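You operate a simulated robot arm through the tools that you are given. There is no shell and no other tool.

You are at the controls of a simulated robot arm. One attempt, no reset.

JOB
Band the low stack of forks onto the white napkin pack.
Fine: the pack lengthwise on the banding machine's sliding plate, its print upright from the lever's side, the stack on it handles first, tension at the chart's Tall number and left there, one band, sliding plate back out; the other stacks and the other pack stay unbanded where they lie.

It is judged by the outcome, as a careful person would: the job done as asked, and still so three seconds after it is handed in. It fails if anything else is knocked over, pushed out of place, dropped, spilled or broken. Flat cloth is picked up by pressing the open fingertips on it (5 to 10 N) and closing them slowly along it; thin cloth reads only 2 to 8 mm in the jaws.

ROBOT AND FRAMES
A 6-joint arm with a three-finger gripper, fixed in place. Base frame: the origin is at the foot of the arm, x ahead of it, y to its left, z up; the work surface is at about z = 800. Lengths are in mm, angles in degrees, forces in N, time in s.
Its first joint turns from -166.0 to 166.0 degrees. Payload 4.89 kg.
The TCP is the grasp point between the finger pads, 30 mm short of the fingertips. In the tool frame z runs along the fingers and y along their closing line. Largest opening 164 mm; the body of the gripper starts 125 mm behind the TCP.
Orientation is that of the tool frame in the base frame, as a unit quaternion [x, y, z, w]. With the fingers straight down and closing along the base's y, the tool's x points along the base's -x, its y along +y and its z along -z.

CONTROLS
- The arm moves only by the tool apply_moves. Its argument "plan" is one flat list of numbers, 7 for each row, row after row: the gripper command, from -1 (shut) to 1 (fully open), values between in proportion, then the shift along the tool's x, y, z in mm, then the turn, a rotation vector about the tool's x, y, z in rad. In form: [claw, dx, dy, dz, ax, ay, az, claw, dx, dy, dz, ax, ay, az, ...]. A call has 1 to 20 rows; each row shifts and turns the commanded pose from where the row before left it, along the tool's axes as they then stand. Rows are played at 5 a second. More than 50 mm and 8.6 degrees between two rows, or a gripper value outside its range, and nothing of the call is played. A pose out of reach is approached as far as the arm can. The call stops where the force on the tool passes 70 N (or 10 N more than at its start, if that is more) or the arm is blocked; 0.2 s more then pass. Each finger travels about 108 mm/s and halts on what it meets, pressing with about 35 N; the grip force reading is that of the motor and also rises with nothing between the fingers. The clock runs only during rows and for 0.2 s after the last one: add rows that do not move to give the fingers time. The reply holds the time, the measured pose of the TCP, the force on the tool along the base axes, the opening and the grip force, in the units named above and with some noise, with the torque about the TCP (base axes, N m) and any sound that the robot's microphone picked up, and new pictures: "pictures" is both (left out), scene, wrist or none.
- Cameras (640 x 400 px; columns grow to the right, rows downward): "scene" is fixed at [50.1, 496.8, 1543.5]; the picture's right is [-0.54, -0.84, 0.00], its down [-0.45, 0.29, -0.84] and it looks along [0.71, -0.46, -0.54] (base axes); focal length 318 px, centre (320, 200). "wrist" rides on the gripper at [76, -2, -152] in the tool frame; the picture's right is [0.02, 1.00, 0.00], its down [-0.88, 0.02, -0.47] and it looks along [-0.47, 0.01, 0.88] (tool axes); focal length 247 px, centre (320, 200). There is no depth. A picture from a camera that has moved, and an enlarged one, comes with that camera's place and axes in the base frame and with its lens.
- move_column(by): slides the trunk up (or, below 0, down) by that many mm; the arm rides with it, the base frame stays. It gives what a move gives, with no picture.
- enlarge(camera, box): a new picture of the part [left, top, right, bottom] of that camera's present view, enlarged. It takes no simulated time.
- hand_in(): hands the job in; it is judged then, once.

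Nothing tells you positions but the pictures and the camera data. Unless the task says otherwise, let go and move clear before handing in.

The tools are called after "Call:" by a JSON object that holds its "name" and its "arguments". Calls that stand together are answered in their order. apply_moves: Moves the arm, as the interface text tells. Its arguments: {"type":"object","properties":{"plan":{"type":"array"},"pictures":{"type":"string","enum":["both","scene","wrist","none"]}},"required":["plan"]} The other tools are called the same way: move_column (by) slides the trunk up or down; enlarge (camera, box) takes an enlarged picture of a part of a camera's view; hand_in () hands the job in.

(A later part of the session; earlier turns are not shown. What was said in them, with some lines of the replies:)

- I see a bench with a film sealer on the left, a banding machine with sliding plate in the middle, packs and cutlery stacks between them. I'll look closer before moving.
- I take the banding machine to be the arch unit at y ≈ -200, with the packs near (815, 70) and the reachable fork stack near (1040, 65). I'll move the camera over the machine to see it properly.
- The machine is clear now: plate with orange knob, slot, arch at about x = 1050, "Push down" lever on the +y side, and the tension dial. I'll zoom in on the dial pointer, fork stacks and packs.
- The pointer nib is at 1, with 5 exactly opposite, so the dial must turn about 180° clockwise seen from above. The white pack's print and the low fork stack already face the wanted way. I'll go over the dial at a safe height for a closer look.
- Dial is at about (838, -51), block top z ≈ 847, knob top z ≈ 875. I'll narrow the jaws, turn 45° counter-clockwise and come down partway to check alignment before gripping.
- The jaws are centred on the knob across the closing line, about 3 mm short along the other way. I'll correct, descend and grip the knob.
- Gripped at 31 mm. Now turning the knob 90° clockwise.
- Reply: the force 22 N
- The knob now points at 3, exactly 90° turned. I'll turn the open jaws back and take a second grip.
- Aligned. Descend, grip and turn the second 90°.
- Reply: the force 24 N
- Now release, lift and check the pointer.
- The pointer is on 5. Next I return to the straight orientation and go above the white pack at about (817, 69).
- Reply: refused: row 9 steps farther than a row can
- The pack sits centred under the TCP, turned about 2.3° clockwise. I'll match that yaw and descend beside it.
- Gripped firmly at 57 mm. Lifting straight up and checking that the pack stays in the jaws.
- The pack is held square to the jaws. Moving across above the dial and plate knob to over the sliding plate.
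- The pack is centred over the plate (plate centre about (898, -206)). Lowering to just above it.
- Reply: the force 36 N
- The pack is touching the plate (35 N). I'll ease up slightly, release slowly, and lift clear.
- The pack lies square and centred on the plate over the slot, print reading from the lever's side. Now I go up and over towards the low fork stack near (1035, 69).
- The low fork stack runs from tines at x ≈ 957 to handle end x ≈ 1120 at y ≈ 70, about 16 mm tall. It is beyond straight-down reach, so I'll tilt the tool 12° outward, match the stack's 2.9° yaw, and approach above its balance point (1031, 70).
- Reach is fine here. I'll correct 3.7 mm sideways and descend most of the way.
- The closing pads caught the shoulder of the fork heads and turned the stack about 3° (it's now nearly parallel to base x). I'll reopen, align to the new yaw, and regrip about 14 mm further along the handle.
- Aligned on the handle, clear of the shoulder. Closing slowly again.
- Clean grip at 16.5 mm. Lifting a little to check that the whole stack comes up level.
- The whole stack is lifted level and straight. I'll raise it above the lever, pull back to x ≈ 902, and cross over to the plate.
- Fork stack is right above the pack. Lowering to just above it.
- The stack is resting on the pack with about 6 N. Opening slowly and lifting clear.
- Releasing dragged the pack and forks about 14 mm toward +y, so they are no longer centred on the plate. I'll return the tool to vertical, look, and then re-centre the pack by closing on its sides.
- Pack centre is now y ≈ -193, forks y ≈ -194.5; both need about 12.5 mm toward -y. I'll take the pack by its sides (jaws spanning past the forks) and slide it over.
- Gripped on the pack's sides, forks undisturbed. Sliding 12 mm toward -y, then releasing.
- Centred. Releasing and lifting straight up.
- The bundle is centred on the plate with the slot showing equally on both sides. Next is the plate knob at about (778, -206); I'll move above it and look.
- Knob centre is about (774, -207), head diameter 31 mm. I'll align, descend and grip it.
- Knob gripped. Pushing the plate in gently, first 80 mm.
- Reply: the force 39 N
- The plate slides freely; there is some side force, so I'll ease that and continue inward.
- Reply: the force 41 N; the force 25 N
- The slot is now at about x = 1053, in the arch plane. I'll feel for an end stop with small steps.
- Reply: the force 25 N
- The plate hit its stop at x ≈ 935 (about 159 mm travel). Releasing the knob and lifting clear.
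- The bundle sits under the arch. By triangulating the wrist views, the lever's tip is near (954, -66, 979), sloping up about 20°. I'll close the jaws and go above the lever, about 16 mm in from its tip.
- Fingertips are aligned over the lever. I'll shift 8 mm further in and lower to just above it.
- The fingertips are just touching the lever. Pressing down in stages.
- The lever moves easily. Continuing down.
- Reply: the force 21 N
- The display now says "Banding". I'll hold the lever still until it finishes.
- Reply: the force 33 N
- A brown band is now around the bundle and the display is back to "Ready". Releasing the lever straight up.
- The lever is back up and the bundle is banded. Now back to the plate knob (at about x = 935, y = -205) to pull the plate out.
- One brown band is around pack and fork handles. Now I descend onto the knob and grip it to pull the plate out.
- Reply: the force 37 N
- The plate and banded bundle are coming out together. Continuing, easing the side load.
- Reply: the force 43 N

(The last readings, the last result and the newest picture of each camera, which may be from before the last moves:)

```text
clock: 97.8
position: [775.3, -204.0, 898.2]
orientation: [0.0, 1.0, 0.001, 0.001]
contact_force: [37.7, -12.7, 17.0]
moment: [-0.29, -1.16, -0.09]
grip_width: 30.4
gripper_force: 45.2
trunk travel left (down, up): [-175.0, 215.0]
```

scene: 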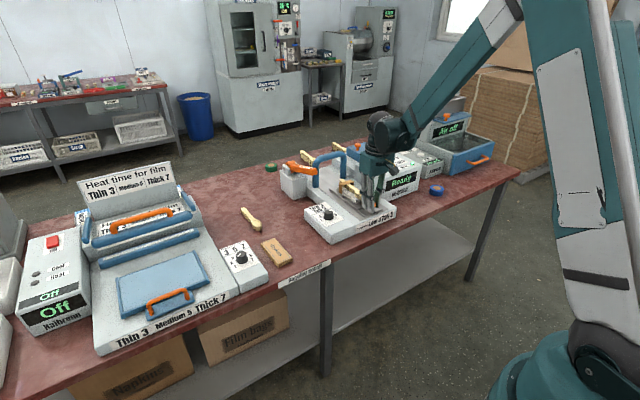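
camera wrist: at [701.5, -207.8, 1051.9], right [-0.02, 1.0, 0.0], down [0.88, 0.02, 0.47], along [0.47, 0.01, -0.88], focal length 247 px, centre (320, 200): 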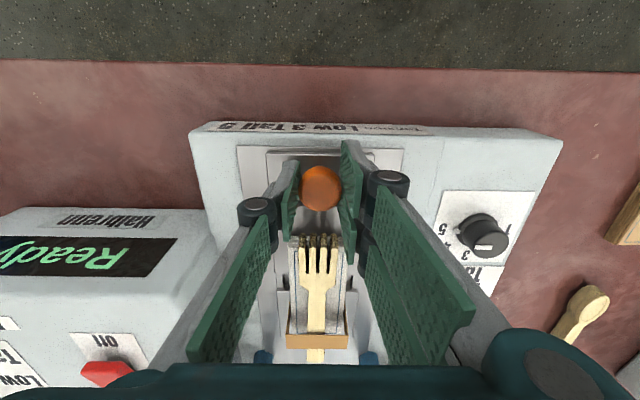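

The plate is at its outer stop. Easing the force, releasing the knob and lifting away.

Call:
{"name": "apply_moves", "arguments": {"plan": [-0.8, -1, 0, 0, 0, 0, 0, -0.5, 0, 0, 0, 0, 0, 0, -0.2, 0, 0, 0, 0, 0, 0, -0.2, 0, 0, 0, 0, 0, 0, -0.2, 0, 0, -10, 0, 0, 0, -0.2, 0, 0, -30, 0, 0, 0, -0.2, 0, 0, -40, 0, 0, 0, -0.2, 0, 0, -40, 0, 0, 0, -0.2, 0, 0, -40, 0, 0, 0, -0.2, 0, 0, -40, 0, 0, 0, 0.3, 0, 0, 0, 0, 0, 0, 0.3, 0, 0, 0, 0, 0, 0]}}

Call:
{"name": "enlarge", "arguments": {"camera": "wrist", "box": [220, 80, 420, 260]}}

Call:
{"name": "enlarge", "arguments": {"camera": "scene", "box": [310, 140, 410, 230]}}

Call:
{"name": "enlarge", "arguments": {"camera": "scene", "box": [220, 130, 420, 280]}}

```text
clock: 100.4
position: [775.2, -207.4, 1099.7]
orientation: [0.0, 1.0, 0.001, -0.001]
contact_force: [-0.7, -0.2, 0.1]
moment: [0.0, -0.03, 0.01]
grip_width: 106.6
gripper_force: 0.0
trunk travel left (down, up): [-175.0, 215.0]
camera wrist: at [698.4, -211.1, 1252.0], right [-0.02, 1.0, 0.0], down [0.88, 0.02, 0.47], along [0.47, 0.01, -0.88], focal length 247 px, centre (320, 200)
```

scene: 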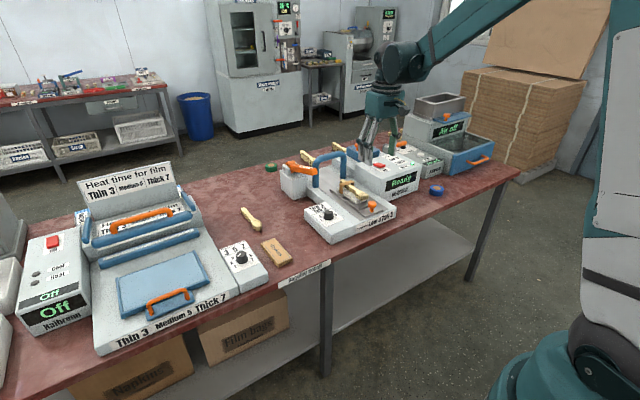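
wrist: 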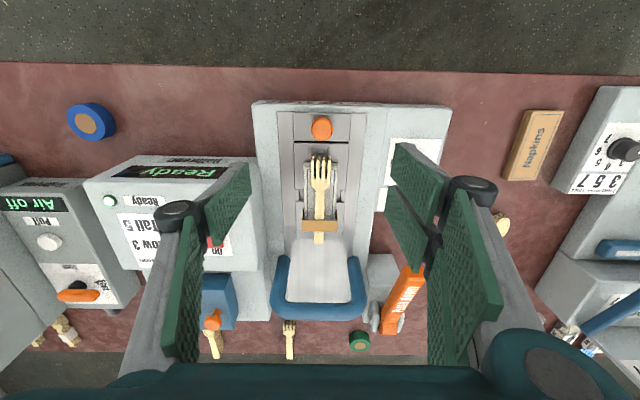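

```text
2.22 times, centred on (320, 170) of wrist
camera zoom: at [698.4, -211.1, 1252.0], right [-0.02, 1.0, 0.0], down [0.88, 0.02, 0.47], along [0.47, 0.01, -0.88], focal length 549 px, centre (320, 267)
```

zoom: 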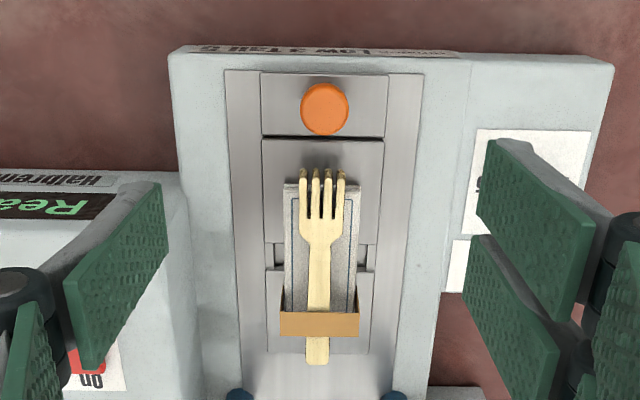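

```text
4.44 times, centred on (360, 185) of scene
camera zoom: at [50.1, 496.8, 1543.5], right [-0.54, -0.84, 0.0], down [-0.45, 0.29, -0.84], along [0.71, -0.46, -0.54], focal length 1413 px, centre (142, 267)
```

zoom: 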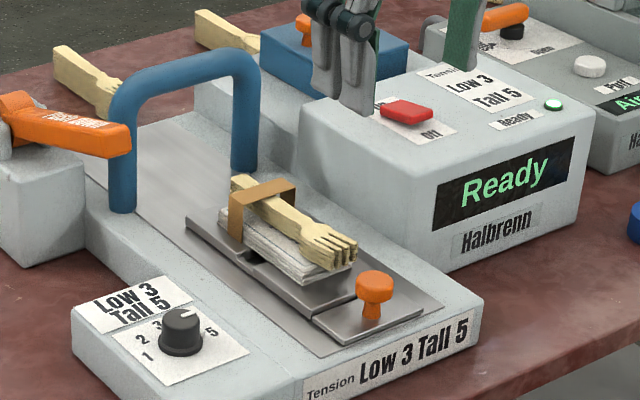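

```text
2.67 times, centred on (320, 205) of scene
camera zoom: at [50.1, 496.8, 1543.5], right [-0.54, -0.84, 0.0], down [-0.45, 0.29, -0.84], along [0.71, -0.46, -0.54], focal length 848 px, centre (320, 187)
```

zoom: 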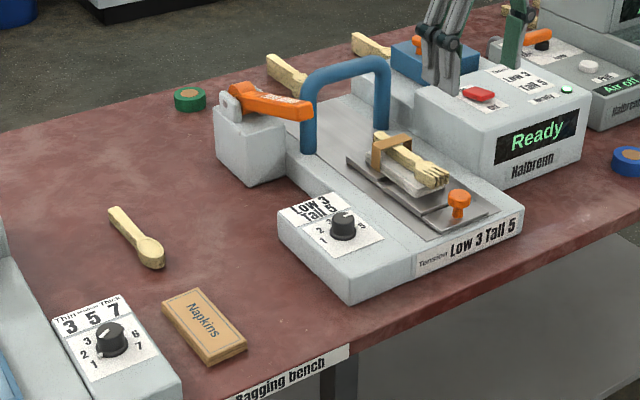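

The plate is out with the banded bundle on it. I'll check the dial, the other stacks, and compare with the already-banded examples before handing in.

Call:
{"name": "enlarge", "arguments": {"camera": "scene", "box": [380, 115, 430, 150]}}

Call:
{"name": "enlarge", "arguments": {"camera": "wrist", "box": [20, 280, 120, 360]}}

Call:
{"name": "enlarge", "arguments": {"camera": "scene", "box": [335, 165, 385, 215]}}

Call:
{"name": "enlarge", "arguments": {"camera": "scene", "box": [295, 190, 355, 230]}}

```text
11.43 times, centred on (405, 132) of scene
camera zoom: at [50.1, 496.8, 1543.5], right [-0.54, -0.84, 0.0], down [-0.45, 0.29, -0.84], along [0.71, -0.46, -0.54], focal length 3633 px, centre (-651, 971)
```

zoom: 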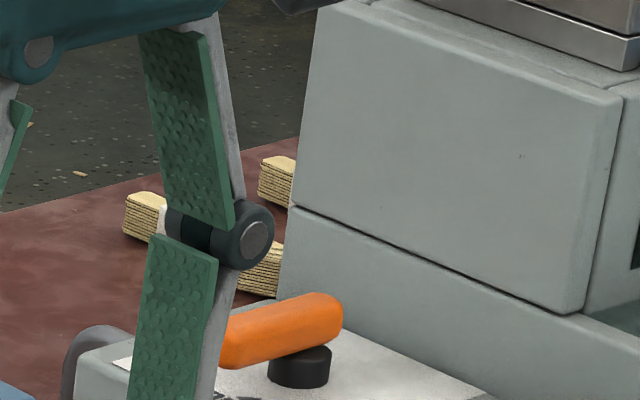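

```text
5.00 times, centred on (70, 320) of wrist
camera zoom: at [698.4, -211.1, 1252.0], right [-0.02, 1.0, 0.0], down [0.88, 0.02, 0.47], along [0.47, 0.01, -0.88], focal length 1235 px, centre (1570, -400)
```

zoom: 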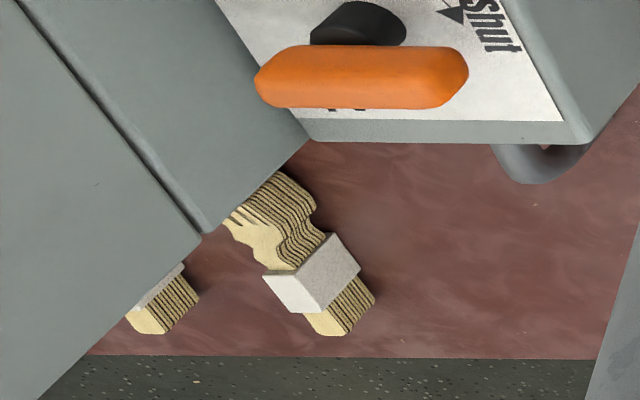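

```text
8.00 times, centred on (360, 190) of scene
camera zoom: at [50.1, 496.8, 1543.5], right [-0.54, -0.84, 0.0], down [-0.45, 0.29, -0.84], along [0.71, -0.46, -0.54], focal length 2543 px, centre (0, 280)
```

zoom: 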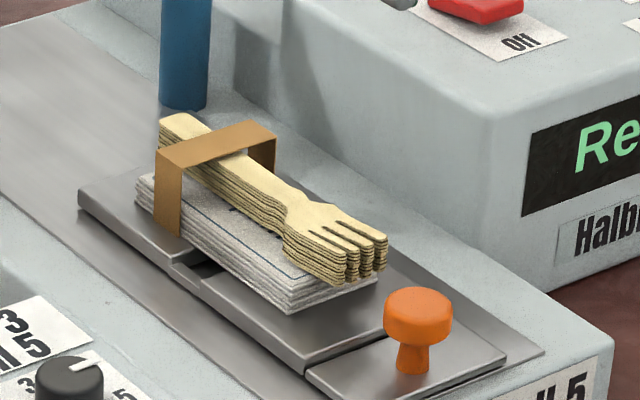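

```text
10.00 times, centred on (325, 210) of scene
camera zoom: at [50.1, 496.8, 1543.5], right [-0.54, -0.84, 0.0], down [-0.45, 0.29, -0.84], along [0.71, -0.46, -0.54], focal length 3179 px, centre (270, 100)
```

zoom: 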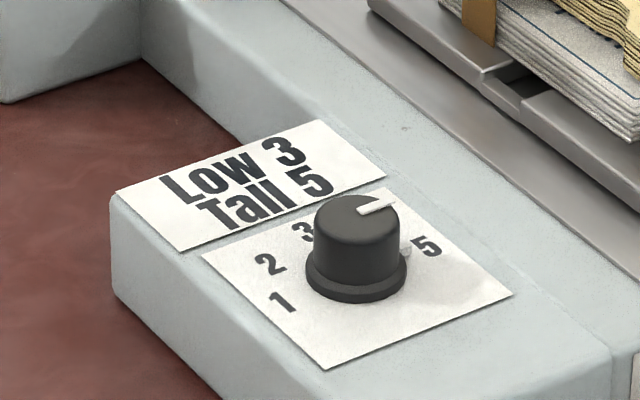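

The outcome matches what you asked for:
- **Bundle:** one band goes round the white pack and the fork handles, in the same place as on the finished bundles at the back.
- **Pack and forks:** the print reads upright from the lever's side, and the handles point into the machine.
- **Machine:** the dial is on 5, the sliding plate is back at its outer stop, and the lever is up.
- **Surroundings:** the spoons, tall stacks and brown pack haven't moved, and the arm is clear.

I'm handing in.

Call:
{"name": "hand_in", "arguments": {}}

```text
The job is handed in.
```

I banded the low stack of forks onto the white napkin pack and handed the job in. I haven't seen the judge's result.

- **Bundle:** the pack lies lengthwise and centred on the sliding plate, with its print upright from the lever's side. The forks are on top, handles towards the machine. One band goes round the pack and the fork handles, towards the far end of the pack rather than at its middle.
- **Machine:** tension is at 5, the chart's Tall number, and left there. The sliding plate is back out at its stop, the lever is up and the display reads "Ready".
- **Everything else:** the spoons, the tall stacks and the brown pack are unbanded and where they were. The last pictures showed nothing knocked over or pushed out of place.

Two things went wrong along the way, both before banding. My first grip turned the fork stack about 3°, so I took hold of it again further along the handles. Letting go of the forks on the plate then dragged the pack about 14 mm sideways, and I slid it back to the centre.
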